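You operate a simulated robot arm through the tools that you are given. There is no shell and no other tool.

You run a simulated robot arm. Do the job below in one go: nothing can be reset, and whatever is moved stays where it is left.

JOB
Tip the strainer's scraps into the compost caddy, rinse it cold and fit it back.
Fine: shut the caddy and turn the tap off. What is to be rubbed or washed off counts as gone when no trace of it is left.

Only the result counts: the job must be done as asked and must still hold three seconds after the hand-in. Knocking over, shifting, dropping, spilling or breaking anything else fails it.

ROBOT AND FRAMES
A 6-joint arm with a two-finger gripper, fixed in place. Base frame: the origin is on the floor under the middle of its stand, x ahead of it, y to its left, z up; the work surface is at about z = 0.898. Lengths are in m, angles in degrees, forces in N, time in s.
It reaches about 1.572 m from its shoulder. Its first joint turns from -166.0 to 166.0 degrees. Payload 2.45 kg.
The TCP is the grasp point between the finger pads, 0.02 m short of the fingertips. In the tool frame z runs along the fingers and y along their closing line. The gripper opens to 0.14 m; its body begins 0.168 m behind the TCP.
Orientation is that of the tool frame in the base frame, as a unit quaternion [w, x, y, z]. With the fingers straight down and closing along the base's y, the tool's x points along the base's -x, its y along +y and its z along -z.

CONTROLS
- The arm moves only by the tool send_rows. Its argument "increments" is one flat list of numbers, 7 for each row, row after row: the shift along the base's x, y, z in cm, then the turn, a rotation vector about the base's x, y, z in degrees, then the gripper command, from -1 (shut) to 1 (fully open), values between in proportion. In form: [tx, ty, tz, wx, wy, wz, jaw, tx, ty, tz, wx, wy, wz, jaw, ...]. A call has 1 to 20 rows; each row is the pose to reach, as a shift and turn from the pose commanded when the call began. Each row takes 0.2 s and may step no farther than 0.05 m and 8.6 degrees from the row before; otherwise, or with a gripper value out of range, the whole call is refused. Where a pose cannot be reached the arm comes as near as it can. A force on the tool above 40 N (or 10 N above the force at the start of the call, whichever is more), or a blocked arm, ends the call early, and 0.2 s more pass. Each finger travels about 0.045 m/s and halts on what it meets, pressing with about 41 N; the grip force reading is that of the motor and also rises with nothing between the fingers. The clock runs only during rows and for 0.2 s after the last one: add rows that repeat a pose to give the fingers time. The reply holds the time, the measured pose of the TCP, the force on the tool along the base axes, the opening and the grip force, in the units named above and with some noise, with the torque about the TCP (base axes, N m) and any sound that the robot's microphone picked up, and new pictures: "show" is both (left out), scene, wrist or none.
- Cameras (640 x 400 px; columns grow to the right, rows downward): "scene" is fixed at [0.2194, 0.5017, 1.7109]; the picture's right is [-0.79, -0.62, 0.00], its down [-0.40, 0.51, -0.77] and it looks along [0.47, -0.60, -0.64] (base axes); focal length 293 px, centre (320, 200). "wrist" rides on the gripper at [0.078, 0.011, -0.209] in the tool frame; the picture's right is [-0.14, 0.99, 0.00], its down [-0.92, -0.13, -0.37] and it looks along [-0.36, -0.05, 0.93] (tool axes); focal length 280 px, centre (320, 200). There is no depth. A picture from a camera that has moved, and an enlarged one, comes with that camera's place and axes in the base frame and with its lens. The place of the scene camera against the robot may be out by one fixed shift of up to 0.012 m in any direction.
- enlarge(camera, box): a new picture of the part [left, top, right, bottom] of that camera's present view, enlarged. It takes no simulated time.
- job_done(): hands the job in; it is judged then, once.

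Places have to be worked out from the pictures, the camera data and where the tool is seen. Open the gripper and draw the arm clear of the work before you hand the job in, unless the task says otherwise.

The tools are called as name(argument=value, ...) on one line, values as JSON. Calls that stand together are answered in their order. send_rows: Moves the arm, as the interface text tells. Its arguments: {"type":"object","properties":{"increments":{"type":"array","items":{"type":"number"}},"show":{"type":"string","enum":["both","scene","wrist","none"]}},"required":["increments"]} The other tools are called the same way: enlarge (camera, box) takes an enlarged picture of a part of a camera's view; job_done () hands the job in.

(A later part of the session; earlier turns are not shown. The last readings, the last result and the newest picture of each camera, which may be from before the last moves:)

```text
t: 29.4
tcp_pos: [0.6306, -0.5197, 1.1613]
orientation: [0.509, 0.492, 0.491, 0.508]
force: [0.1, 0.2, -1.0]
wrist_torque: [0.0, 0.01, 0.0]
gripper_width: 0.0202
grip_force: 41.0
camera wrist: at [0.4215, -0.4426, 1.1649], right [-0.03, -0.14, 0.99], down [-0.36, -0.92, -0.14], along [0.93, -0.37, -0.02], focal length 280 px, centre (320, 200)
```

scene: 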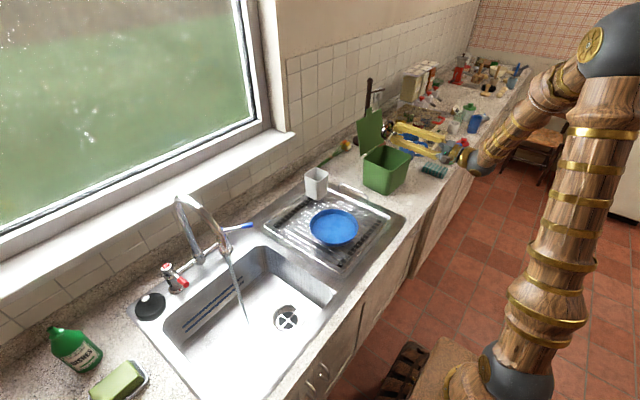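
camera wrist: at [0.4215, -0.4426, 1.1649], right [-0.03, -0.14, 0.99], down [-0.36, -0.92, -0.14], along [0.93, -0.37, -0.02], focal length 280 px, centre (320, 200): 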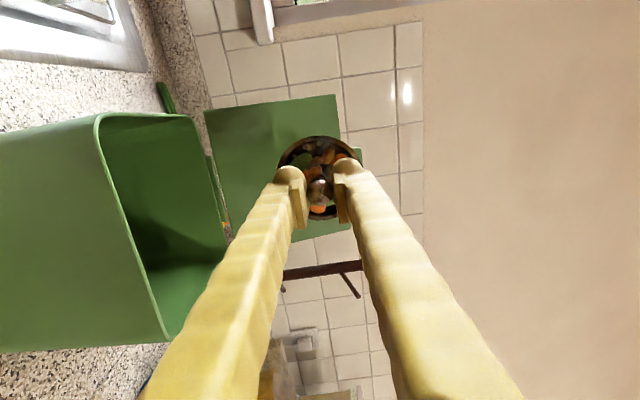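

Tool is at 92° pitch. I enlarge to see whether the scraps have left.

enlarge(camera="wrist", box=[265, 120, 375, 230])

enlarge(camera="scene", box=[340, 100, 460, 200])

enlarge(camera="wrist", box=[80, 90, 260, 350])

```text
3.64 times, centred on (320, 175) of wrist
camera zoom: at [0.4215, -0.4426, 1.1649], right [-0.03, -0.14, 0.99], down [-0.36, -0.92, -0.14], along [0.93, -0.37, -0.02], focal length 1020 px, centre (320, 291)
```

zoom: 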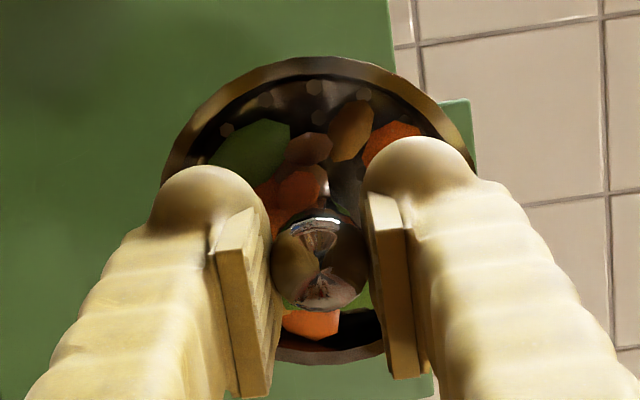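

```text
4.00 times, centred on (400, 150) of scene
camera zoom: at [0.2194, 0.5017, 1.7109], right [-0.79, -0.62, 0.0], down [-0.4, 0.51, -0.77], along [0.47, -0.6, -0.64], focal length 1170 px, centre (0, 400)
```

zoom: 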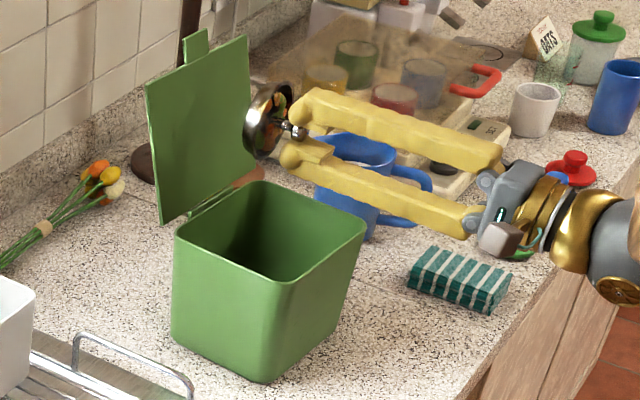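

```text
1.54 times, centred on (170, 220) of wrist
camera zoom: at [0.4215, -0.4426, 1.1649], right [-0.03, -0.14, 0.99], down [-0.36, -0.92, -0.14], along [0.93, -0.37, -0.02], focal length 431 px, centre (551, 169)
```

zoom: 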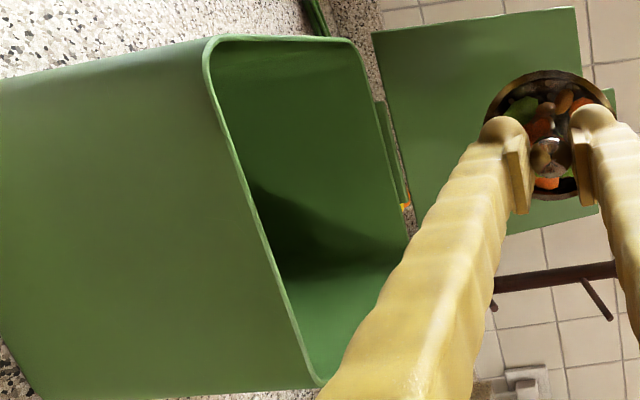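

The scraps still sit in the bowl at 92°. Before tilting past horizontal I roll 45° about the tool axis, camera side up, so nothing can lie and slide along the lower finger. I also raise it slightly, then check the strainer stays aligned in the grip.

send_rows(increments=[0.3, 0, 0.6, 8, 0, 0, -1, 0.3, 0, 1.2, 16, 0, 0, -1, 0.3, 0, 1.8, 24, 0, 0, -1, 0.3, 0, 2.4, 32, 0, 0, -1, 0.3, 0, 3, 40, 0, 0, -1, 0.3, 0, 3.5, 45, 0, 0, -1, 0.3, 0, 3.5, 45, 0, 0, -1], show="both")

enlarge(camera="wrist", box=[255, 110, 385, 240])

enlarge(camera="scene", box=[340, 100, 460, 200])

```text
t: 31.0
tcp_pos: [0.6324, -0.5218, 1.1963]
orientation: [0.281, 0.649, 0.259, 0.658]
force: [0.3, -0.2, 0.4]
wrist_torque: [-0.01, 0.05, -0.06]
gripper_width: 0.0206
grip_force: 40.7
camera wrist: at [0.4238, -0.4686, 1.2553], right [-0.03, -0.8, 0.6], down [-0.36, -0.55, -0.75], along [0.93, -0.24, -0.27], focal length 280 px, centre (320, 200)
```

scene: 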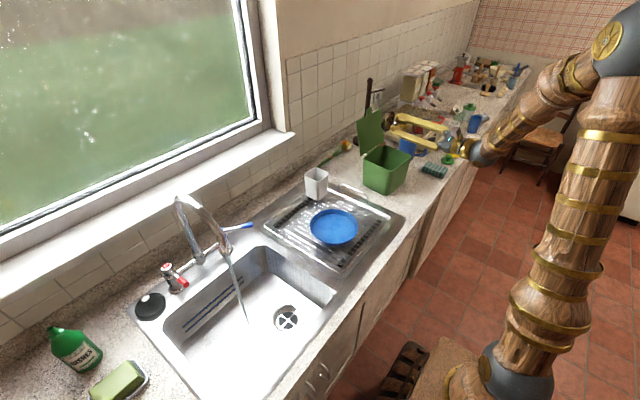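
wrist: 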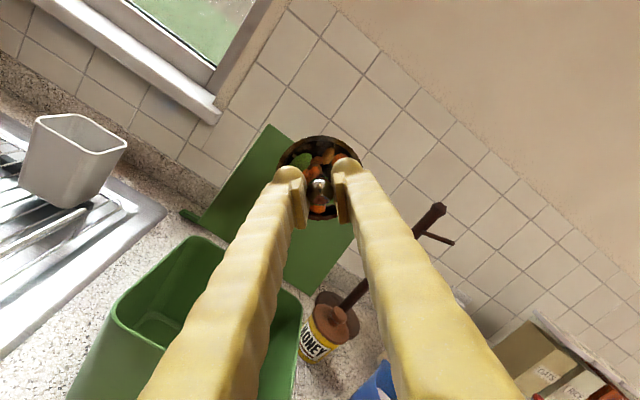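

```text
3.08 times, centred on (320, 175) of wrist
camera zoom: at [0.4238, -0.4686, 1.2553], right [-0.03, -0.8, 0.6], down [-0.36, -0.55, -0.75], along [0.93, -0.24, -0.27], focal length 863 px, centre (320, 277)
```

zoom: 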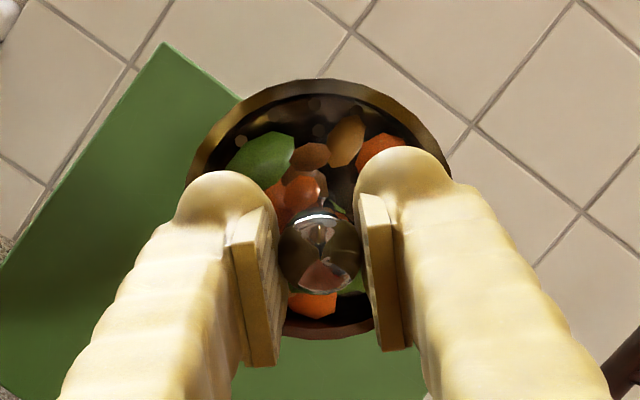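

```text
4.00 times, centred on (400, 150) of scene
camera zoom: at [0.2194, 0.5017, 1.7109], right [-0.79, -0.62, 0.0], down [-0.4, 0.51, -0.77], along [0.47, -0.6, -0.64], focal length 1170 px, centre (0, 400)
```

zoom: 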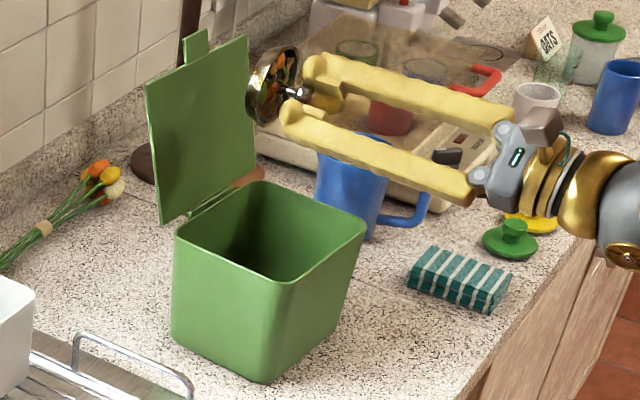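

The strainer stays aligned with the tool and the scraps have not moved yet. I continue pitching to about 116° above the opening.

send_rows(increments=[0, 0, 0.5, 0, -6, 0, -1, 0, 0, 1, 0, -12, 0, -1, 0, 0, 1.5, 0, -18, 0, -1, 0, 0, 2, 0, -24, 0, -1, 0, 0, 2, 0, -24, 0, -1, 0, 0, 2, 0, -24, 0, -1], show="both")

enlarge(camera="wrist", box=[255, 110, 385, 240])

enlarge(camera="scene", box=[340, 100, 460, 200])

```text
t: 32.4
tcp_pos: [0.6333, -0.5218, 1.2172]
orientation: [0.329, 0.498, 0.194, 0.778]
force: [1.0, 0.4, -1.1]
wrist_torque: [-0.04, 0.04, -0.02]
gripper_width: 0.0199
grip_force: 41.1
camera wrist: at [0.4183, -0.4687, 1.1852], right [-0.28, -0.8, 0.54], down [-0.03, -0.55, -0.83], along [0.96, -0.24, 0.13], focal length 280 px, centre (320, 200)
```

scene: 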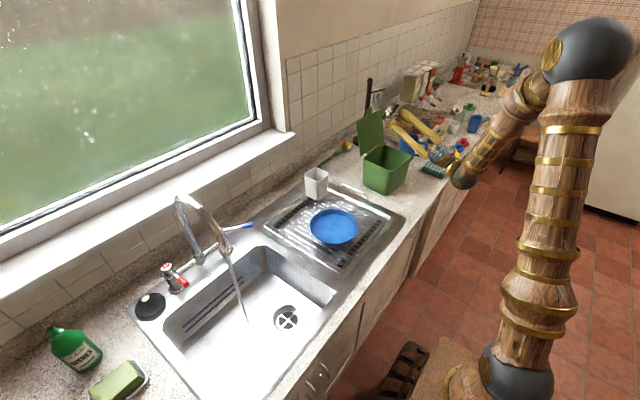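
wrist: 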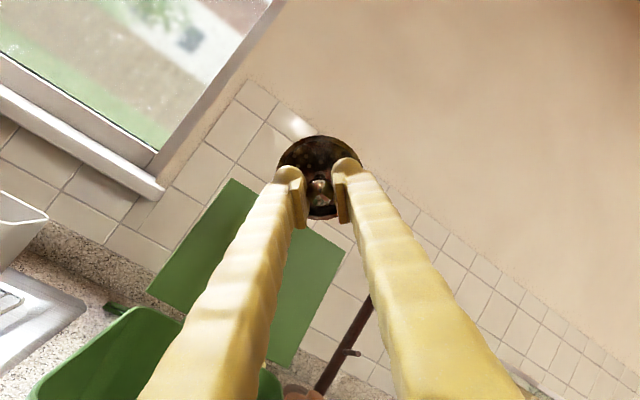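

```text
3.08 times, centred on (320, 175) of wrist
camera zoom: at [0.4183, -0.4687, 1.1852], right [-0.28, -0.8, 0.54], down [-0.03, -0.55, -0.83], along [0.96, -0.24, 0.13], focal length 863 px, centre (320, 277)
```

zoom: 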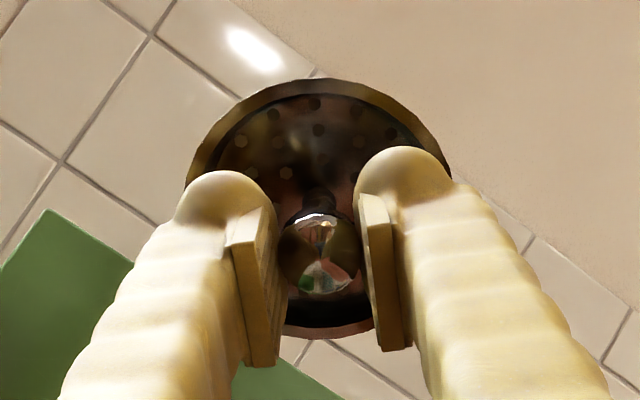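

```text
4.00 times, centred on (400, 150) of scene
camera zoom: at [0.2194, 0.5017, 1.7109], right [-0.79, -0.62, 0.0], down [-0.4, 0.51, -0.77], along [0.47, -0.6, -0.64], focal length 1170 px, centre (0, 400)
```

zoom: 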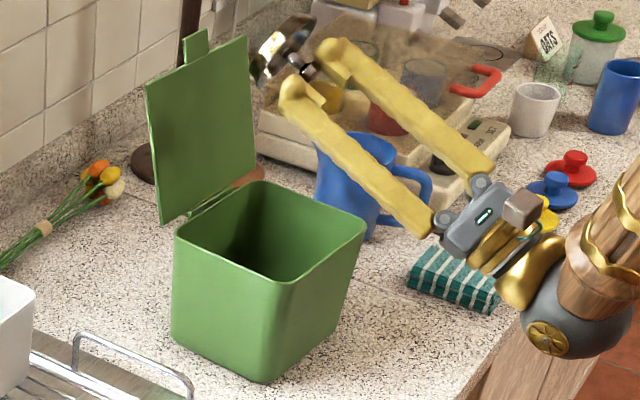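

The bowl is empty now: at 116° everything fell, apparently into the caddy. I swing the strainer back upright while backing off slightly, to a pose from which I can look into the caddy.

send_rows(increments=[-0.5, -0.1, 0.7, -2.95, 7.27, 1.99, -1, -1, -0.2, 1.4, -5.9, 14.54, 3.98, -1, -1.5, -0.35, 2.1, -8.85, 21.8, 5.98, -1, -2, -0.5, 2.8, -11.8, 29.08, 7.97, -1, -2.5, -0.6, 3.5, -14.75, 36.35, 9.96, -1, -3, -0.7, 4.2, -17.7, 43.6, 11.95, -1, -3.5, -0.8, 4.9, -20.6, 50.9, 13.95, -1, -4, -0.95, 5.6, -23.6, 58.1, 15.9, -1, -4.5, -1.1, 6.3, -26.5, 65.4, 17.9, -1, -5, -1.2, 7, -29.5, 72.7, 19.9, -1, -5.5, -1.3, 7.7, -32.4, 79.9, 21.9, -1, -6, -1.45, 8.4, -35.4, 87.2, 23.9, -1, -6.5, -1.6, 9.1, -38.3, 94.5, 25.9, -1, -7, -1.7, 9.8, -41.3, 101.7, 27.9, -1, -7.3, -1.8, 10.3, -44.2, 109, 29.9, -1, -7.3, -1.8, 10.3, -44.2, 109, 29.9, -1], show="both")

enlarge(camera="wrist", box=[280, 40, 480, 240])

enlarge(camera="scene", box=[340, 80, 460, 200])

```text
t: 35.8
tcp_pos: [0.5602, -0.5389, 1.3201]
orientation: [-0.001, 0.707, 0.707, -0.001]
force: [0.6, -1.3, 0.3]
wrist_torque: [-0.03, -0.03, 0.03]
gripper_width: 0.0203
grip_force: 41.3
camera wrist: at [0.5717, -0.4603, 1.5292], right [0.99, -0.14, 0.0], down [-0.13, -0.92, 0.37], along [-0.05, -0.37, -0.93], focal length 280 px, centre (320, 200)
```

scene: 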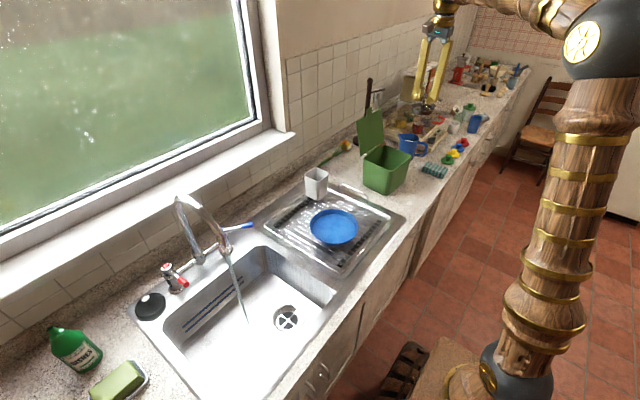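
wrist: 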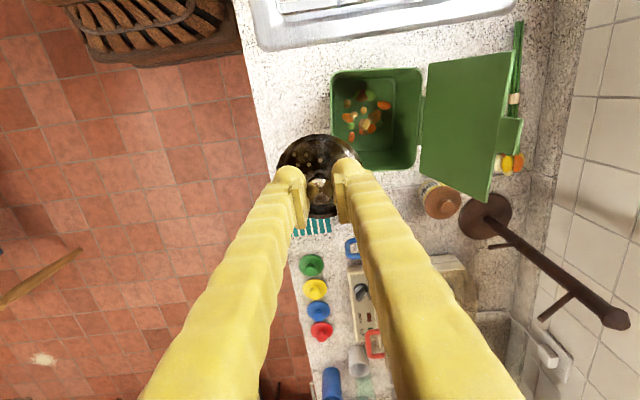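

```text
2.00 times, centred on (380, 140) of wrist
camera zoom: at [0.5717, -0.4603, 1.5292], right [0.99, -0.14, 0.0], down [-0.13, -0.92, 0.37], along [-0.05, -0.37, -0.93], focal length 561 px, centre (200, 320)
```

zoom: 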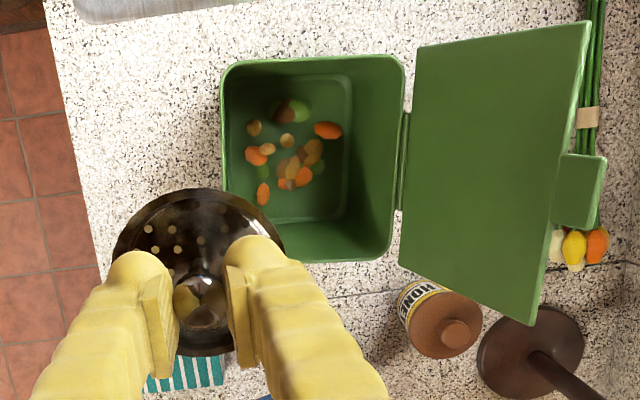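

```text
3.33 times, centred on (400, 140) of scene
camera zoom: at [0.2194, 0.5017, 1.7109], right [-0.79, -0.62, 0.0], down [-0.4, 0.51, -0.77], along [0.47, -0.6, -0.64], focal length 975 px, centre (53, 400)
```

zoom: 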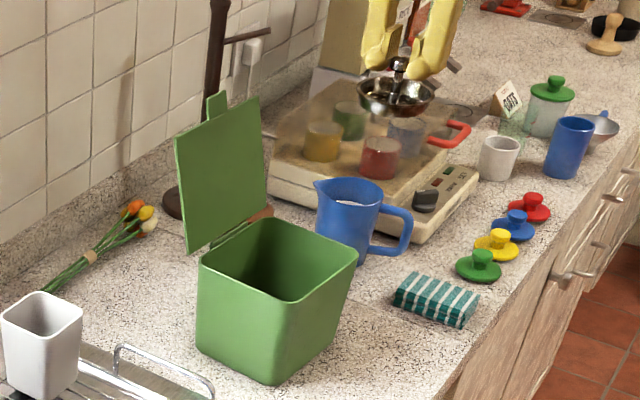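

All the scraps lie inside the caddy and the counter around it is clean. I carry the empty strainer back toward the sink, rolling the wrist back to its original heading.

send_rows(increments=[0.2, 2, 0, 0, 0, 3, -1, 0.4, 5, 0, 0, 0, 7, -1, 0.6, 8.5, 0, 0, 0, 12, -1, 0.8, 12, -0.5, 0, 0, 17, -1, 1, 15.5, -1, 0, 0, 22, -1, 1.2, 19, -1.5, 0, 0, 27, -1, 1.4, 22.5, -2, 0, 0, 32, -1, 1.6, 26, -2.5, 0, 0, 37, -1, 1.8, 29.5, -3, 0, 0, 42, -1, 2, 33, -3.5, 0, 0, 47, -1, 2.2, 36.5, -4, 0, 0, 52, -1, 2.4, 40, -4.5, 0, 0, 57, -1, 2.6, 43.5, -5, 0, 0, 62, -1, 2.8, 47, -5.5, 0, 0, 67, -1, 3, 50.5, -6, 0, 0, 72, -1, 3.2, 54, -7, 0, 0, 77, -1, 3.4, 57.5, -8, 0, 0, 82, -1, 3.6, 61, -9, 0, 0, 87, -1, 3.8, 64, -10, 0, 0, 90, -1, 4, 66, -11, 0, 0, 90, -1], show="both")

enlarge(camera="wrist", box=[255, 110, 385, 240])

enlarge(camera="scene", box=[150, 180, 350, 340])

```text
t: 40.0
tcp_pos: [0.5996, 0.1224, 1.2094]
orientation: [0.0, 0.0, 1.0, 0.0]
force: [-0.8, 0.4, 0.0]
wrist_torque: [0.0, 0.0, 0.0]
gripper_width: 0.0203
grip_force: 41.2
camera wrist: at [0.5221, 0.1337, 1.4187], right [0.14, 0.99, 0.0], down [0.92, -0.13, 0.37], along [0.36, -0.05, -0.93], focal length 280 px, centre (320, 200)
```

scene: 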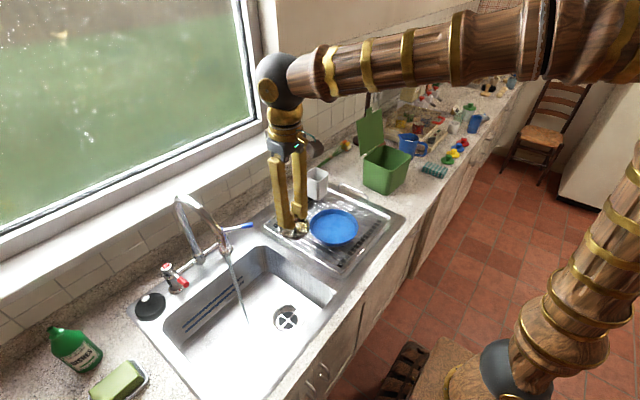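
wrist: 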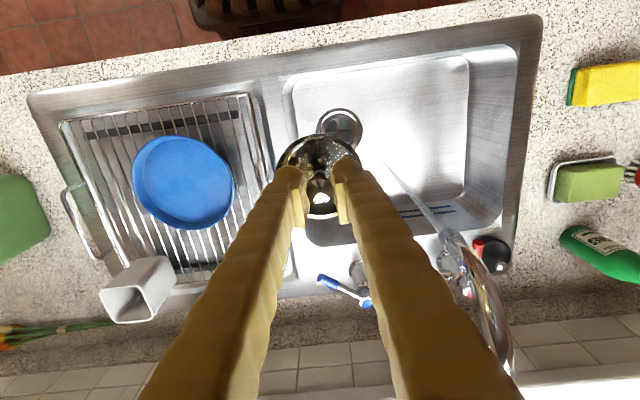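

```text
3.08 times, centred on (320, 175) of wrist
camera zoom: at [0.5221, 0.1337, 1.4187], right [0.14, 0.99, 0.0], down [0.92, -0.13, 0.37], along [0.36, -0.05, -0.93], focal length 863 px, centre (320, 277)
```

zoom: 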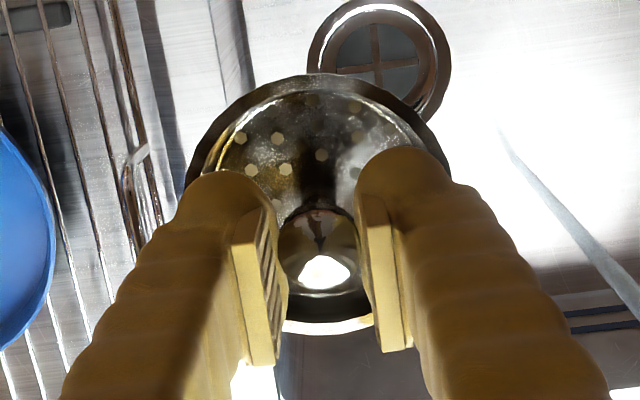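

```text
2.50 times, centred on (250, 260) of scene
camera zoom: at [0.2194, 0.5017, 1.7109], right [-0.79, -0.62, 0.0], down [-0.4, 0.51, -0.77], along [0.47, -0.6, -0.64], focal length 732 px, centre (495, 50)
```

zoom: 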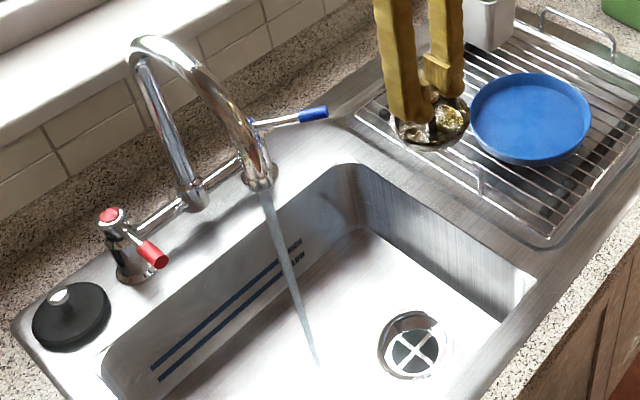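

The bowl is empty but has brown residue patches. I enlarge the stream in the wrist view to fix its exact line before holding the strainer under it.

enlarge(camera="wrist", box=[370, 130, 520, 330])

enlarge(camera="scene", box=[200, 225, 280, 335])

```text
2.00 times, centred on (445, 230) of wrist
camera zoom: at [0.5221, 0.1337, 1.4187], right [0.14, 0.99, 0.0], down [0.92, -0.13, 0.37], along [0.36, -0.05, -0.93], focal length 561 px, centre (70, 140)
```

zoom: 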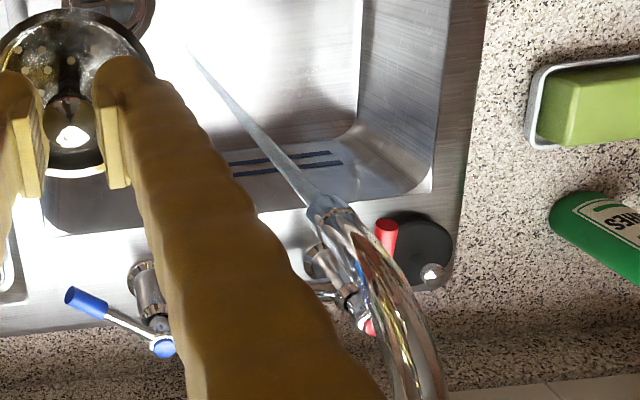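

```text
3.64 times, centred on (240, 280) of scene
camera zoom: at [0.2194, 0.5017, 1.7109], right [-0.79, -0.62, 0.0], down [-0.4, 0.51, -0.77], along [0.47, -0.6, -0.64], focal length 1064 px, centre (611, -91)
```

zoom: 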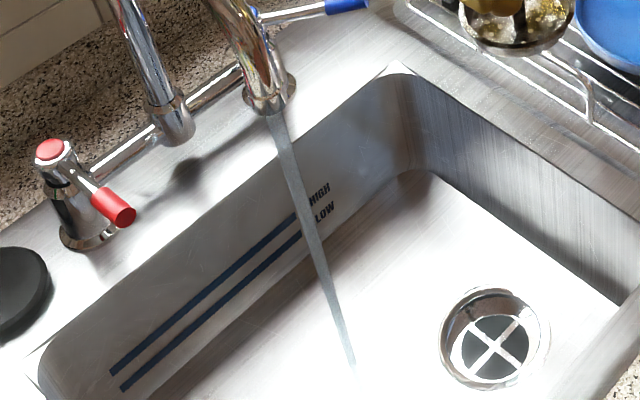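

The stream falls vertically at about (0.702, 0.267). I descend beside it and pitch the strainer 45° forward under the stream, so it pours into the open bowl from between the fingers.

send_rows(increments=[0, 1.3, -3.8, 0, 0, 0, -1, 0, 2.6, -7.6, 0, 0, 0, -1, 0, 3.9, -11.4, 0, 0, 0, -1, 0, 5.2, -15.2, 0, 0, 0, -1, 0, 6.5, -19, 0, 0, 0, -1, 0, 7.8, -23, 0, 0, 0, -1, 1.2, 8.9, -24.6, 0, -7.5, 0, -1, 2.5, 10, -26.2, 0, -15, 0, -1, 3.7, 11.1, -27.8, 0, -22.5, 0, -1, 5, 12.2, -29.4, 0, -30, 0, -1, 6.2, 13.3, -31, 0, -37.5, 0, -1, 7.5, 14.5, -33, 0, -45, 0, -1, 7.5, 14.5, -33, 0, -45, 0, -1, 7.5, 14.5, -33, 0, -45, 0, -1, 7.5, 14.5, -33, 0, -45, 0, -1], show="both")

enlarge(camera="wrist", box=[245, 100, 395, 240])

enlarge(camera="scene", box=[190, 210, 300, 330])

```text
t: 43.2
tcp_pos: [0.6749, 0.2677, 0.88]
orientation: [0.384, 0.0, 0.924, 0.0]
force: [0.3, 0.2, -0.2]
wrist_torque: [-0.01, 0.0, -0.01]
gripper_width: 0.0201
grip_force: 41.1
out of reach, approached as far as the arm can: row 11
camera wrist: at [0.4722, 0.2776, 0.9732], right [0.1, 0.99, 0.1], down [0.39, -0.13, 0.91], along [0.92, -0.05, -0.4], focal length 280 px, centre (320, 200)
```

scene: 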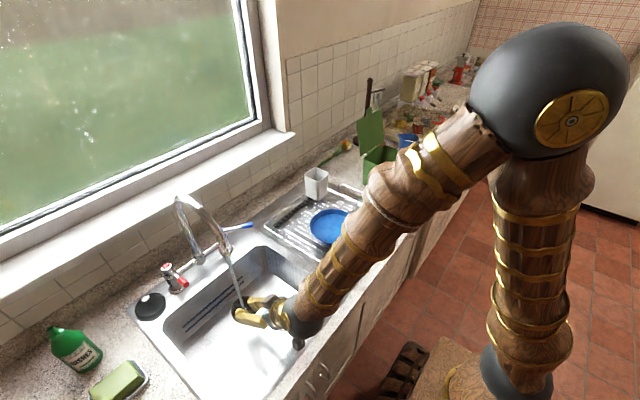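
wrist: 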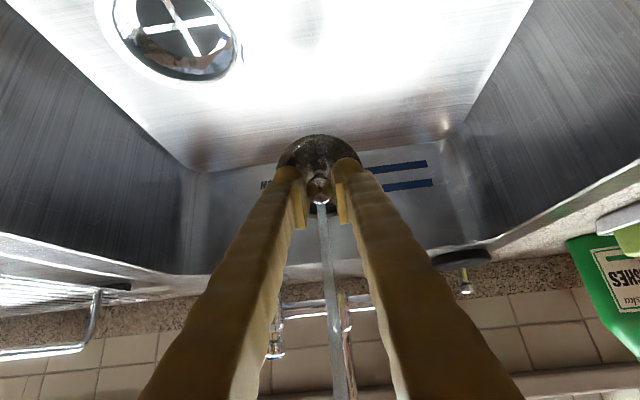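

```text
2.86 times, centred on (320, 170) of wrist
camera zoom: at [0.4722, 0.2776, 0.9732], right [0.1, 0.99, 0.1], down [0.39, -0.13, 0.91], along [0.92, -0.05, -0.4], focal length 801 px, centre (320, 286)
```

zoom: 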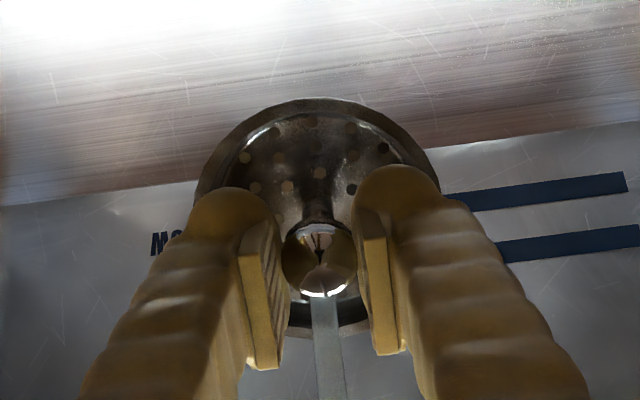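

```text
3.33 times, centred on (245, 270) of scene
camera zoom: at [0.2194, 0.5017, 1.7109], right [-0.79, -0.62, 0.0], down [-0.4, 0.51, -0.77], along [0.47, -0.6, -0.64], focal length 975 px, centre (570, -33)
```

zoom: 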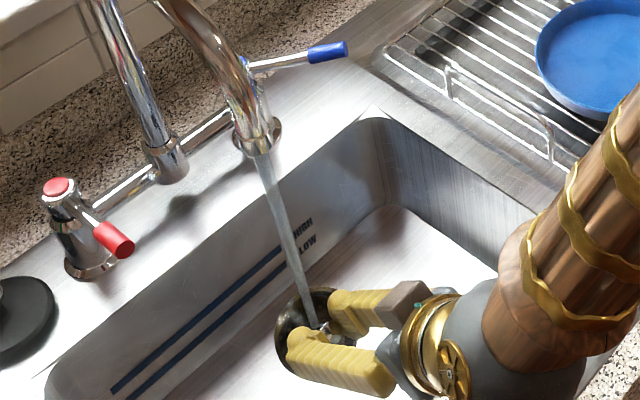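

The stream is pouring into the bowl behind the knob, and the bowl already looks cleaner. I keep it there and move it in small circles so the water covers the whole bowl and rim.

send_rows(increments=[0, 1, 0, 0, 0, 0, -1, 0, 2, 0, 0, 0, 0, -1, 0, 3, 0, 0, 0, 0, -1, 0, 3.8, 0, 0, 0, 0, -1, 1, 3.5, 0, 0, 0, 0, -1, 2, 3, 0, 0, 0, 0, -1, 2.5, 2, 0, 0, 0, 0, -1, 2.5, 1, 0, 0, 0, 0, -1, 2.5, 0, 0, 0, 0, 0, -1, 2.5, -1, 0, 0, 0, 0, -1, 2.5, -2, 0, 0, 0, 0, -1, 2, -3, 0, 0, 0, 0, -1, 1, -3.5, 0, 0, 0, 0, -1, 0, -3.8, 0, 0, 0, 0, -1, 0, -3, 0, 0, 0, 0, -1, 0, -2, 0, 0, 0, 0, -1, 0, -1, 0, 0, 0, 0, -1, 0, 0, 0, 0, 0, 0, -1, 0, 0, 0, 0, 0, 0, -1, 0, 0, 0, 0, 0, 0, -1], show="both")

enlarge(camera="wrist", box=[255, 110, 385, 230])

enlarge(camera="scene", box=[210, 260, 280, 330])

```text
t: 47.4
tcp_pos: [0.6755, 0.2657, 0.8797]
orientation: [0.383, -0.001, 0.924, 0.0]
force: [-0.4, 0.5, -0.4]
wrist_torque: [0.0, -0.01, 0.02]
gripper_width: 0.02
grip_force: 40.6
camera wrist: at [0.4723, 0.2772, 0.9725], right [0.1, 0.99, 0.1], down [0.39, -0.13, 0.91], along [0.92, -0.05, -0.4], focal length 280 px, centre (320, 200)
```

scene: 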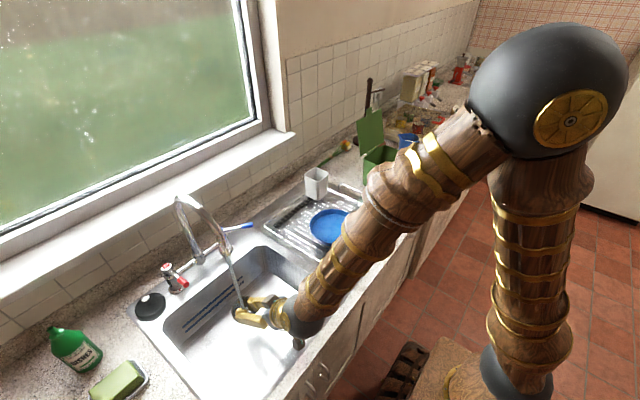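
wrist: 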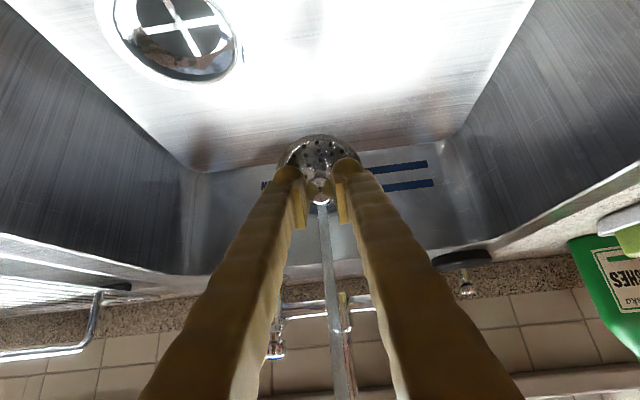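

```text
3.33 times, centred on (320, 170) of wrist
camera zoom: at [0.4723, 0.2772, 0.9725], right [0.1, 0.99, 0.1], down [0.39, -0.13, 0.91], along [0.92, -0.05, -0.4], focal length 935 px, centre (320, 300)
```

zoom: 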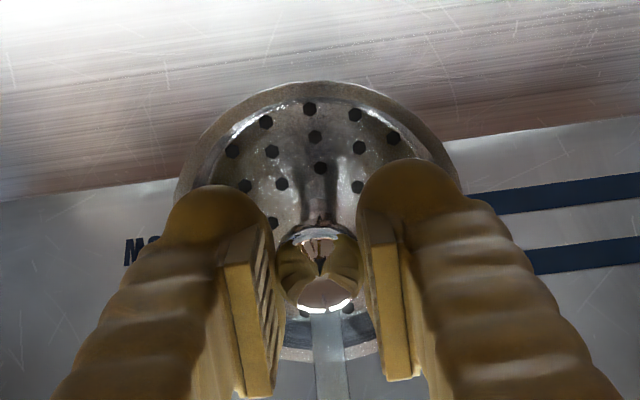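

```text
5.71 times, centred on (245, 295) of scene
camera zoom: at [0.2194, 0.5017, 1.7109], right [-0.79, -0.62, 0.0], down [-0.4, 0.51, -0.77], along [0.47, -0.6, -0.64], focal length 1672 px, centre (749, -343)
```

zoom: 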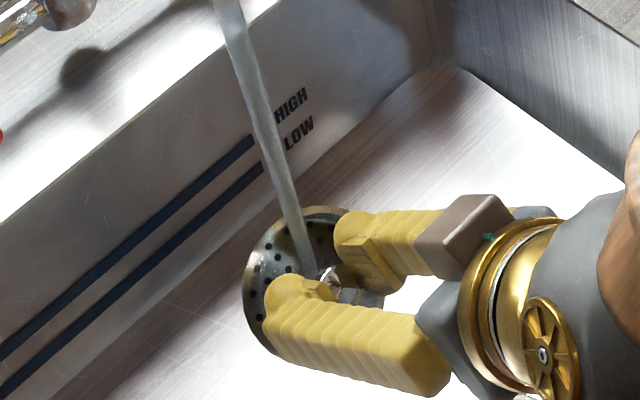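

The bowl and rim now look like clean bare metal with clear holes. To be thorough I keep it under the stream a few more seconds while rolling it ±40° about the tool axis.

send_rows(increments=[0, 0, 0, 5.6, 0, -5.6, -1, 0, 0, 0, 11.3, 0, -11.3, -1, 0, 0, 0, 17, 0, -17, -1, 0, 0, 0, 22.6, 0, -22.6, -1, 0.5, 1, 0, 28.2, 0, -28.2, -1, 1, -1, 0, 28.2, 0, -28.2, -1, 0.5, 0, 0, 22.6, 0, -22.6, -1, 0, 0, 0, 17, 0, -17, -1, 0, 0, 0, 11.3, 0, -11.3, -1, 0, 0, 0, 5.6, 0, -5.6, -1, 0, 0, 0, 0, 0, 0, -1, 0, 0, 0, -5.6, 0, 5.6, -1, 0, 0, 0, -11.3, 0, 11.3, -1, 0, 0, 0, -17, 0, 17, -1, 0, 0, 0, -22.6, 0, 22.6, -1, 0.5, 1, 0, -28.2, 0, 28.2, -1, 1, -1, 0, -28.2, 0, 28.2, -1, 0.5, 0, 0, -22.6, 0, 22.6, -1, 0, 0, 0, -17, 0, 17, -1, 0, 0, 0, -11.3, 0, 11.3, -1], show="both")

enlarge(camera="wrist", box=[255, 110, 385, 230])

```text
t: 51.6
tcp_pos: [0.6757, 0.2656, 0.8804]
orientation: [0.379, -0.127, 0.915, -0.054]
force: [-0.1, 0.0, -1.1]
wrist_torque: [-0.01, 0.01, 0.04]
gripper_width: 0.0202
grip_force: 40.7
out of reach, approached as far as the arm can: row 3, 4, 5, 6, 7, 8
camera wrist: at [0.4728, 0.2554, 0.9726], right [-0.1, 0.99, -0.1], down [0.39, 0.13, 0.91], along [0.92, 0.05, -0.4], focal length 280 px, centre (320, 200)
```

scene: 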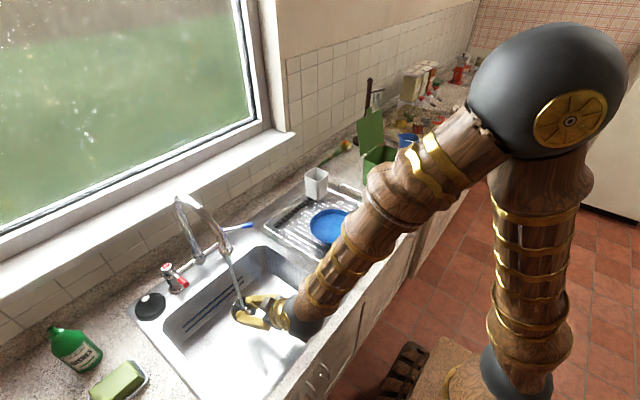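
wrist: 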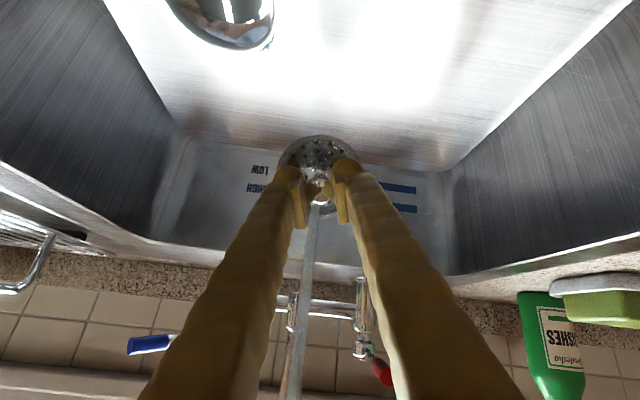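

```text
3.33 times, centred on (320, 170) of wrist
camera zoom: at [0.4728, 0.2554, 0.9726], right [-0.1, 0.99, -0.1], down [0.39, 0.13, 0.91], along [0.92, 0.05, -0.4], focal length 935 px, centre (320, 300)
```

zoom: 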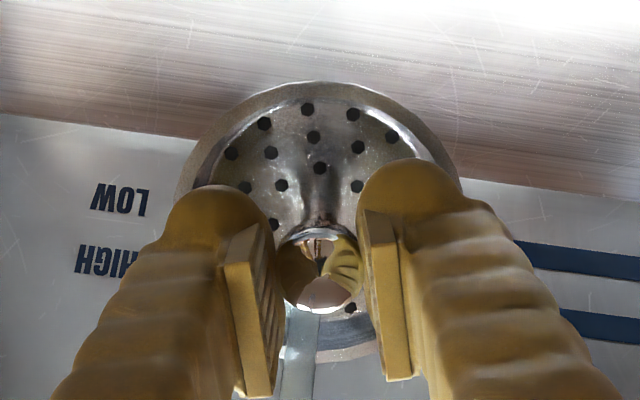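

No trace remains on bowl or rim, and the strainer is still square in the grip. I turn it upright and bring it back over the drain.

send_rows(increments=[-0.75, -1.4, 0.6, 0.9, 6.4, -2.1, -1, -1.5, -2.8, 1.1, 1.8, 12.8, -4.3, -1, -2.2, -4.2, 1.7, 2.7, 19.2, -6.4, -1, -3, -5.6, 2.3, 3.7, 25.6, -8.6, -1, -3.7, -7, 2.9, 4.6, 32, -10.7, -1, -4.5, -8.4, 3.4, 5.5, 38.4, -12.9, -1, -5.22, -9.76, 4, 6.4, 44.8, -15, -1, -5.22, -9.76, 4, 6.4, 44.8, -15, -1, -5.22, -9.76, 4, 6.4, 44.8, -15, -1], show="both")

enlarge(camera="wrist", box=[245, 100, 395, 240])

enlarge(camera="scene", box=[230, 240, 340, 350])

```text
t: 53.6
tcp_pos: [0.6227, 0.1691, 0.9186]
orientation: [0.0, -0.001, 1.0, 0.002]
force: [0.0, 0.4, -0.8]
wrist_torque: [0.0, 0.02, -0.02]
gripper_width: 0.0202
grip_force: 41.0
camera wrist: at [0.5458, 0.1791, 1.1285], right [0.14, 0.99, 0.0], down [0.92, -0.13, 0.37], along [0.36, -0.05, -0.93], focal length 280 px, centre (320, 200)
```

scene: 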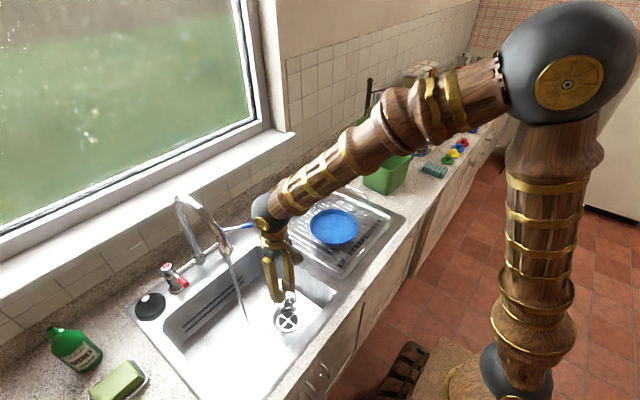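
wrist: 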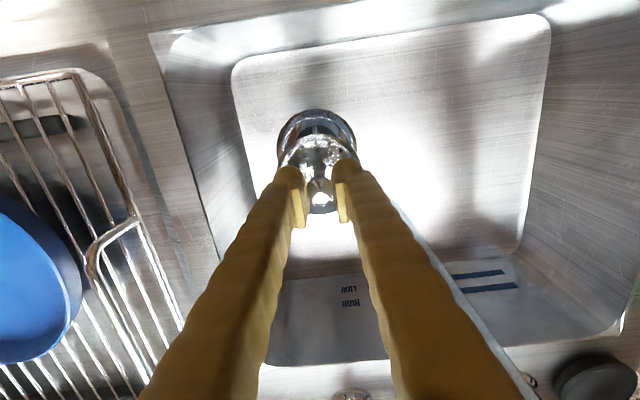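

```text
2.86 times, centred on (320, 170) of wrist
camera zoom: at [0.5458, 0.1791, 1.1285], right [0.14, 0.99, 0.0], down [0.92, -0.13, 0.37], along [0.36, -0.05, -0.93], focal length 801 px, centre (320, 286)
```

zoom: 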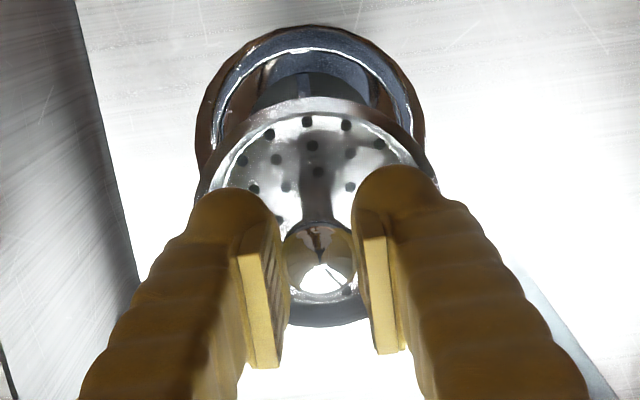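

```text
3.64 times, centred on (285, 295) of scene
camera zoom: at [0.2194, 0.5017, 1.7109], right [-0.79, -0.62, 0.0], down [-0.4, 0.51, -0.77], along [0.47, -0.6, -0.64], focal length 1064 px, centre (447, -146)
```

zoom: 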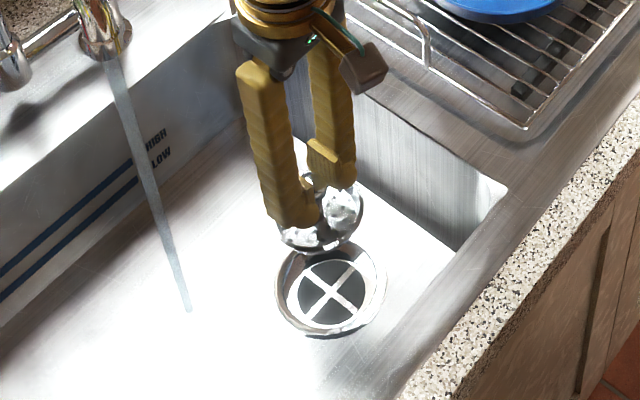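

The strainer is spotless and sits straight above the drain hole. I lower it into the seat, slowing near the end.

send_rows(increments=[0, -0.05, -3, 0, 0, 0, -1, 0, -0.1, -6, 0, 0, 0, -1, 0, -0.1, -8.5, 0, 0, 0, -1, 0, -0.1, -10, 0, 0, 0, -1, 0, -0.1, -11.2, 0, 0, 0, -1, 0, -0.1, -12.2, 0, 0, 0, -1, 0, -0.1, -12.8, 0, 0, 0, -1, 0, -0.1, -13.2, 0, 0, 0, -1, 0, -0.1, -13.5, 0, 0, 0, -1, 0, -0.1, -13.7, 0, 0, 0, -1, 0, -0.1, -13.7, 0, 0, 0, -1], show="both")

enlarge(camera="wrist", box=[245, 100, 395, 240])

enlarge(camera="scene", box=[240, 260, 340, 350])

```text
t: 56.0
tcp_pos: [0.6238, 0.1682, 0.7835]
orientation: [-0.001, -0.001, 1.0, 0.001]
force: [-4.5, -1.9, 26.8]
wrist_torque: [-0.03, -0.39, -0.04]
gripper_width: 0.02
grip_force: 41.5
camera wrist: at [0.5454, 0.1777, 0.9924], right [0.14, 0.99, 0.0], down [0.92, -0.13, 0.37], along [0.36, -0.05, -0.93], focal length 280 px, centre (320, 200)
```

scene: 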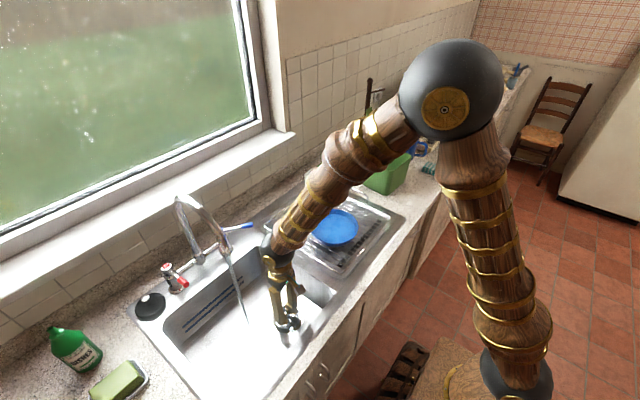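
wrist: 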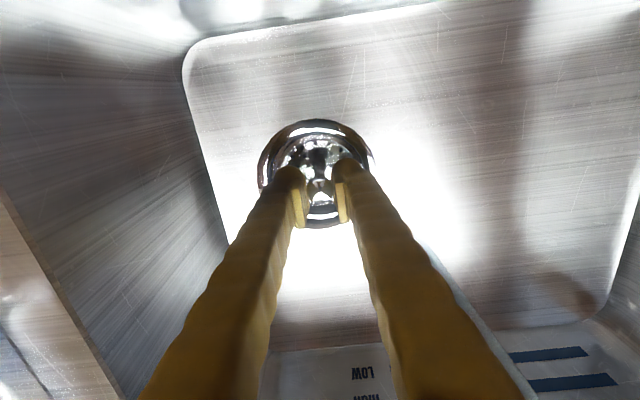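

```text
2.86 times, centred on (320, 170) of wrist
camera zoom: at [0.5454, 0.1777, 0.9924], right [0.14, 0.99, 0.0], down [0.92, -0.13, 0.37], along [0.36, -0.05, -0.93], focal length 801 px, centre (320, 286)
```

zoom: 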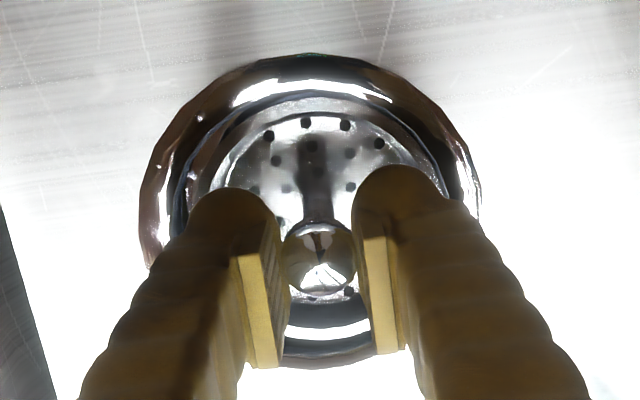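

```text
4.44 times, centred on (290, 305) of scene
camera zoom: at [0.2194, 0.5017, 1.7109], right [-0.79, -0.62, 0.0], down [-0.4, 0.51, -0.77], along [0.47, -0.6, -0.64], focal length 1300 px, centre (453, -267)
```

zoom: 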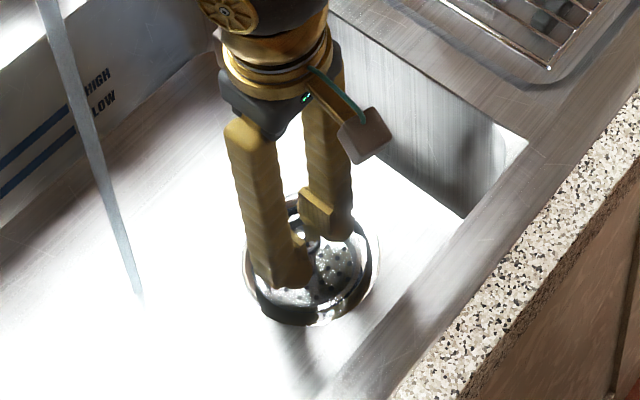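

The vertical force of 27 N shows the strainer on its seat, with a small side push toward -x and -y. I ease up, shift 2 mm that way and lower again to centre it.

send_rows(increments=[0, 0, 0.4, 0, 0, 0, -1, -0.15, -0.1, 0.5, 0, 0, 0, -1, -0.2, -0.1, 0.3, 0, 0, 0, -1, -0.2, -0.1, 0.15, 0, 0, 0, -1, -0.2, -0.1, 0.05, 0, 0, 0, -1, -0.2, -0.1, 0.05, 0, 0, 0, -1], show="none")

```text
t: 57.4
tcp_pos: [0.6218, 0.1662, 0.7845]
orientation: [-0.001, -0.001, 1.0, 0.001]
force: [-0.3, 0.2, 1.1]
wrist_torque: [0.01, -0.03, 0.0]
gripper_width: 0.02
grip_force: 41.2
```

There is almost no contact force now. I lower another few millimetres in small steps to find the seat.

send_rows(increments=[0, 0, -0.1, 0, 0, 0, -1, 0, 0, -0.2, 0, 0, 0, -1, 0, 0, -0.2, 0, 0, 0, -1], show="none")

```text
t: 58.2
tcp_pos: [0.6213, 0.1663, 0.7816]
orientation: [0.0, -0.001, 1.0, 0.001]
force: [-3.9, -2.3, 30.0]
wrist_torque: [-0.02, -0.09, -0.07]
gripper_width: 0.02
grip_force: 41.0
```

It now rests 2 mm lower, at the same height as when I picked it, with little torque, so it is seated. I relieve the pressure and open the fingers.

send_rows(increments=[0, 0, 0.15, 0, 0, 0, -1, 0, 0, 0.15, 0, 0, 0, -0.6, 0, 0, 0.15, 0, 0, 0, -0.14, 0, 0, 0.15, 0, 0, 0, -0.14, 0, 0, 0.15, 0, 0, 0, -0.14], show="both")

enlarge(camera="wrist", box=[245, 100, 395, 240])

```text
t: 59.4
tcp_pos: [0.6215, 0.1662, 0.7836]
orientation: [-0.001, -0.001, 1.0, 0.001]
force: [-0.7, -0.5, 0.0]
wrist_torque: [-0.02, -0.01, 0.04]
gripper_width: 0.0603
grip_force: 0.0
camera wrist: at [0.5439, 0.1766, 0.9919], right [0.14, 0.99, 0.0], down [0.92, -0.13, 0.37], along [0.36, -0.05, -0.93], focal length 280 px, centre (320, 200)
```

scene: 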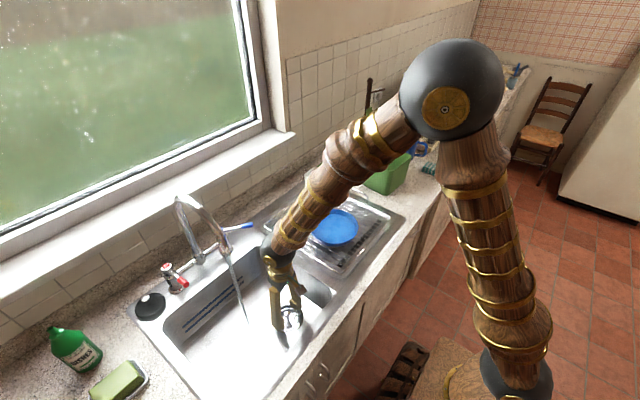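
wrist: 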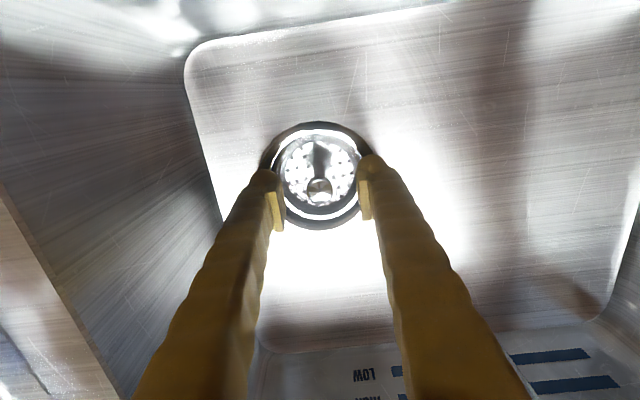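

```text
2.86 times, centred on (320, 170) of wrist
camera zoom: at [0.5439, 0.1766, 0.9919], right [0.14, 0.99, 0.0], down [0.92, -0.13, 0.37], along [0.36, -0.05, -0.93], focal length 801 px, centre (320, 286)
```

zoom: 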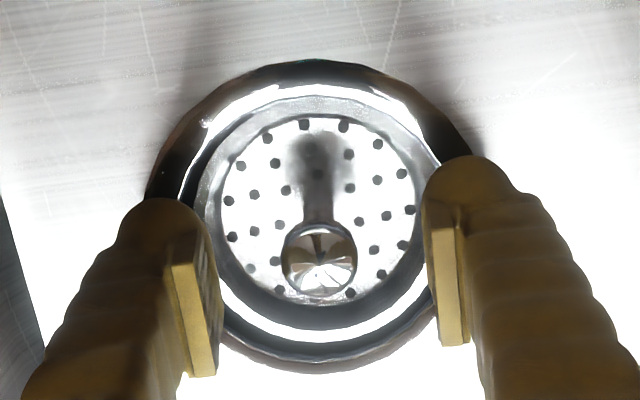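

The strainer is seated flat with its knob upright and no residue. I lift straight off, then move aside to check it and the water.

send_rows(increments=[0, 0, 1, 0, 0, 0, -0.14, 0, 0, 4, 0, 0, 0, -0.14, 0, 0, 8, 0, 0, 0, -0.14, 0, 0, 12, 0, 0, 0, -0.14, 0, -1.5, 16, 0, 0, 0, -0.6, 0, -4.5, 20, 0, 0, 0, -1, 0, -7.5, 23.5, 0, 0, 0, -1, 0, -10.5, 27, 0, 0, 0, -1, 0, -13, 30, 0, 0, 0, -1], show="both")

enlarge(camera="wrist", box=[320, 80, 440, 180])

enlarge(camera="scene", box=[210, 260, 340, 360])

```text
t: 61.4
tcp_pos: [0.6217, 0.0347, 1.0818]
orientation: [-0.001, -0.001, 1.0, 0.001]
force: [-0.3, 1.1, -0.7]
wrist_torque: [-0.02, -0.05, 0.02]
gripper_width: 0.0002
grip_force: 29.4
camera wrist: at [0.5437, 0.0455, 1.2918], right [0.14, 0.99, 0.0], down [0.92, -0.13, 0.37], along [0.36, -0.05, -0.93], focal length 280 px, centre (320, 200)
```

scene: 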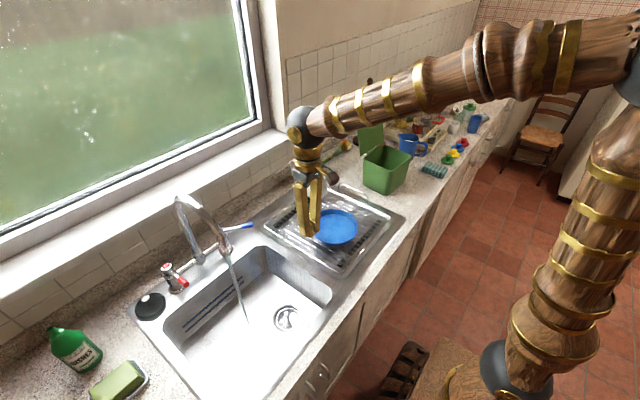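
wrist: 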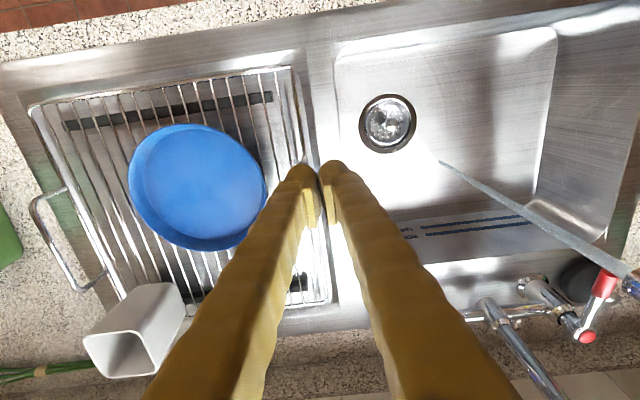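

```text
4.00 times, centred on (380, 130) of wrist
camera zoom: at [0.5437, 0.0455, 1.2918], right [0.14, 0.99, 0.0], down [0.92, -0.13, 0.37], along [0.36, -0.05, -0.93], focal length 1122 px, centre (80, 480)
```

zoom: 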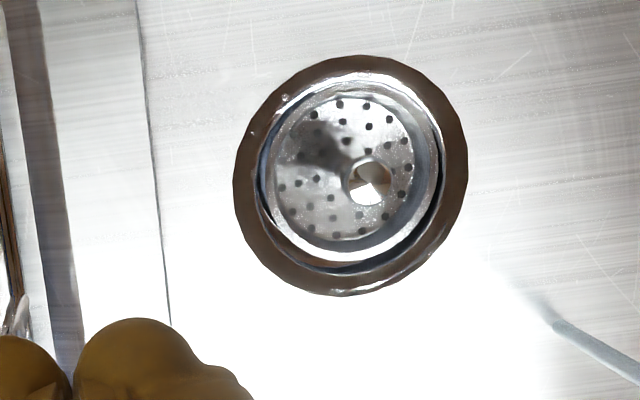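

```text
4.00 times, centred on (275, 310) of scene
camera zoom: at [0.2194, 0.5017, 1.7109], right [-0.79, -0.62, 0.0], down [-0.4, 0.51, -0.77], along [0.47, -0.6, -0.64], focal length 1170 px, centre (500, -240)
```

zoom: 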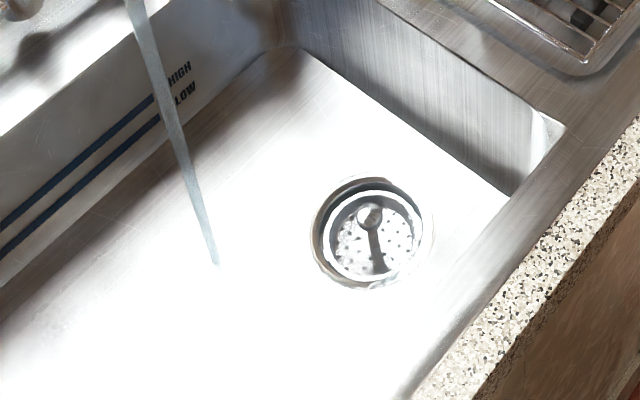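

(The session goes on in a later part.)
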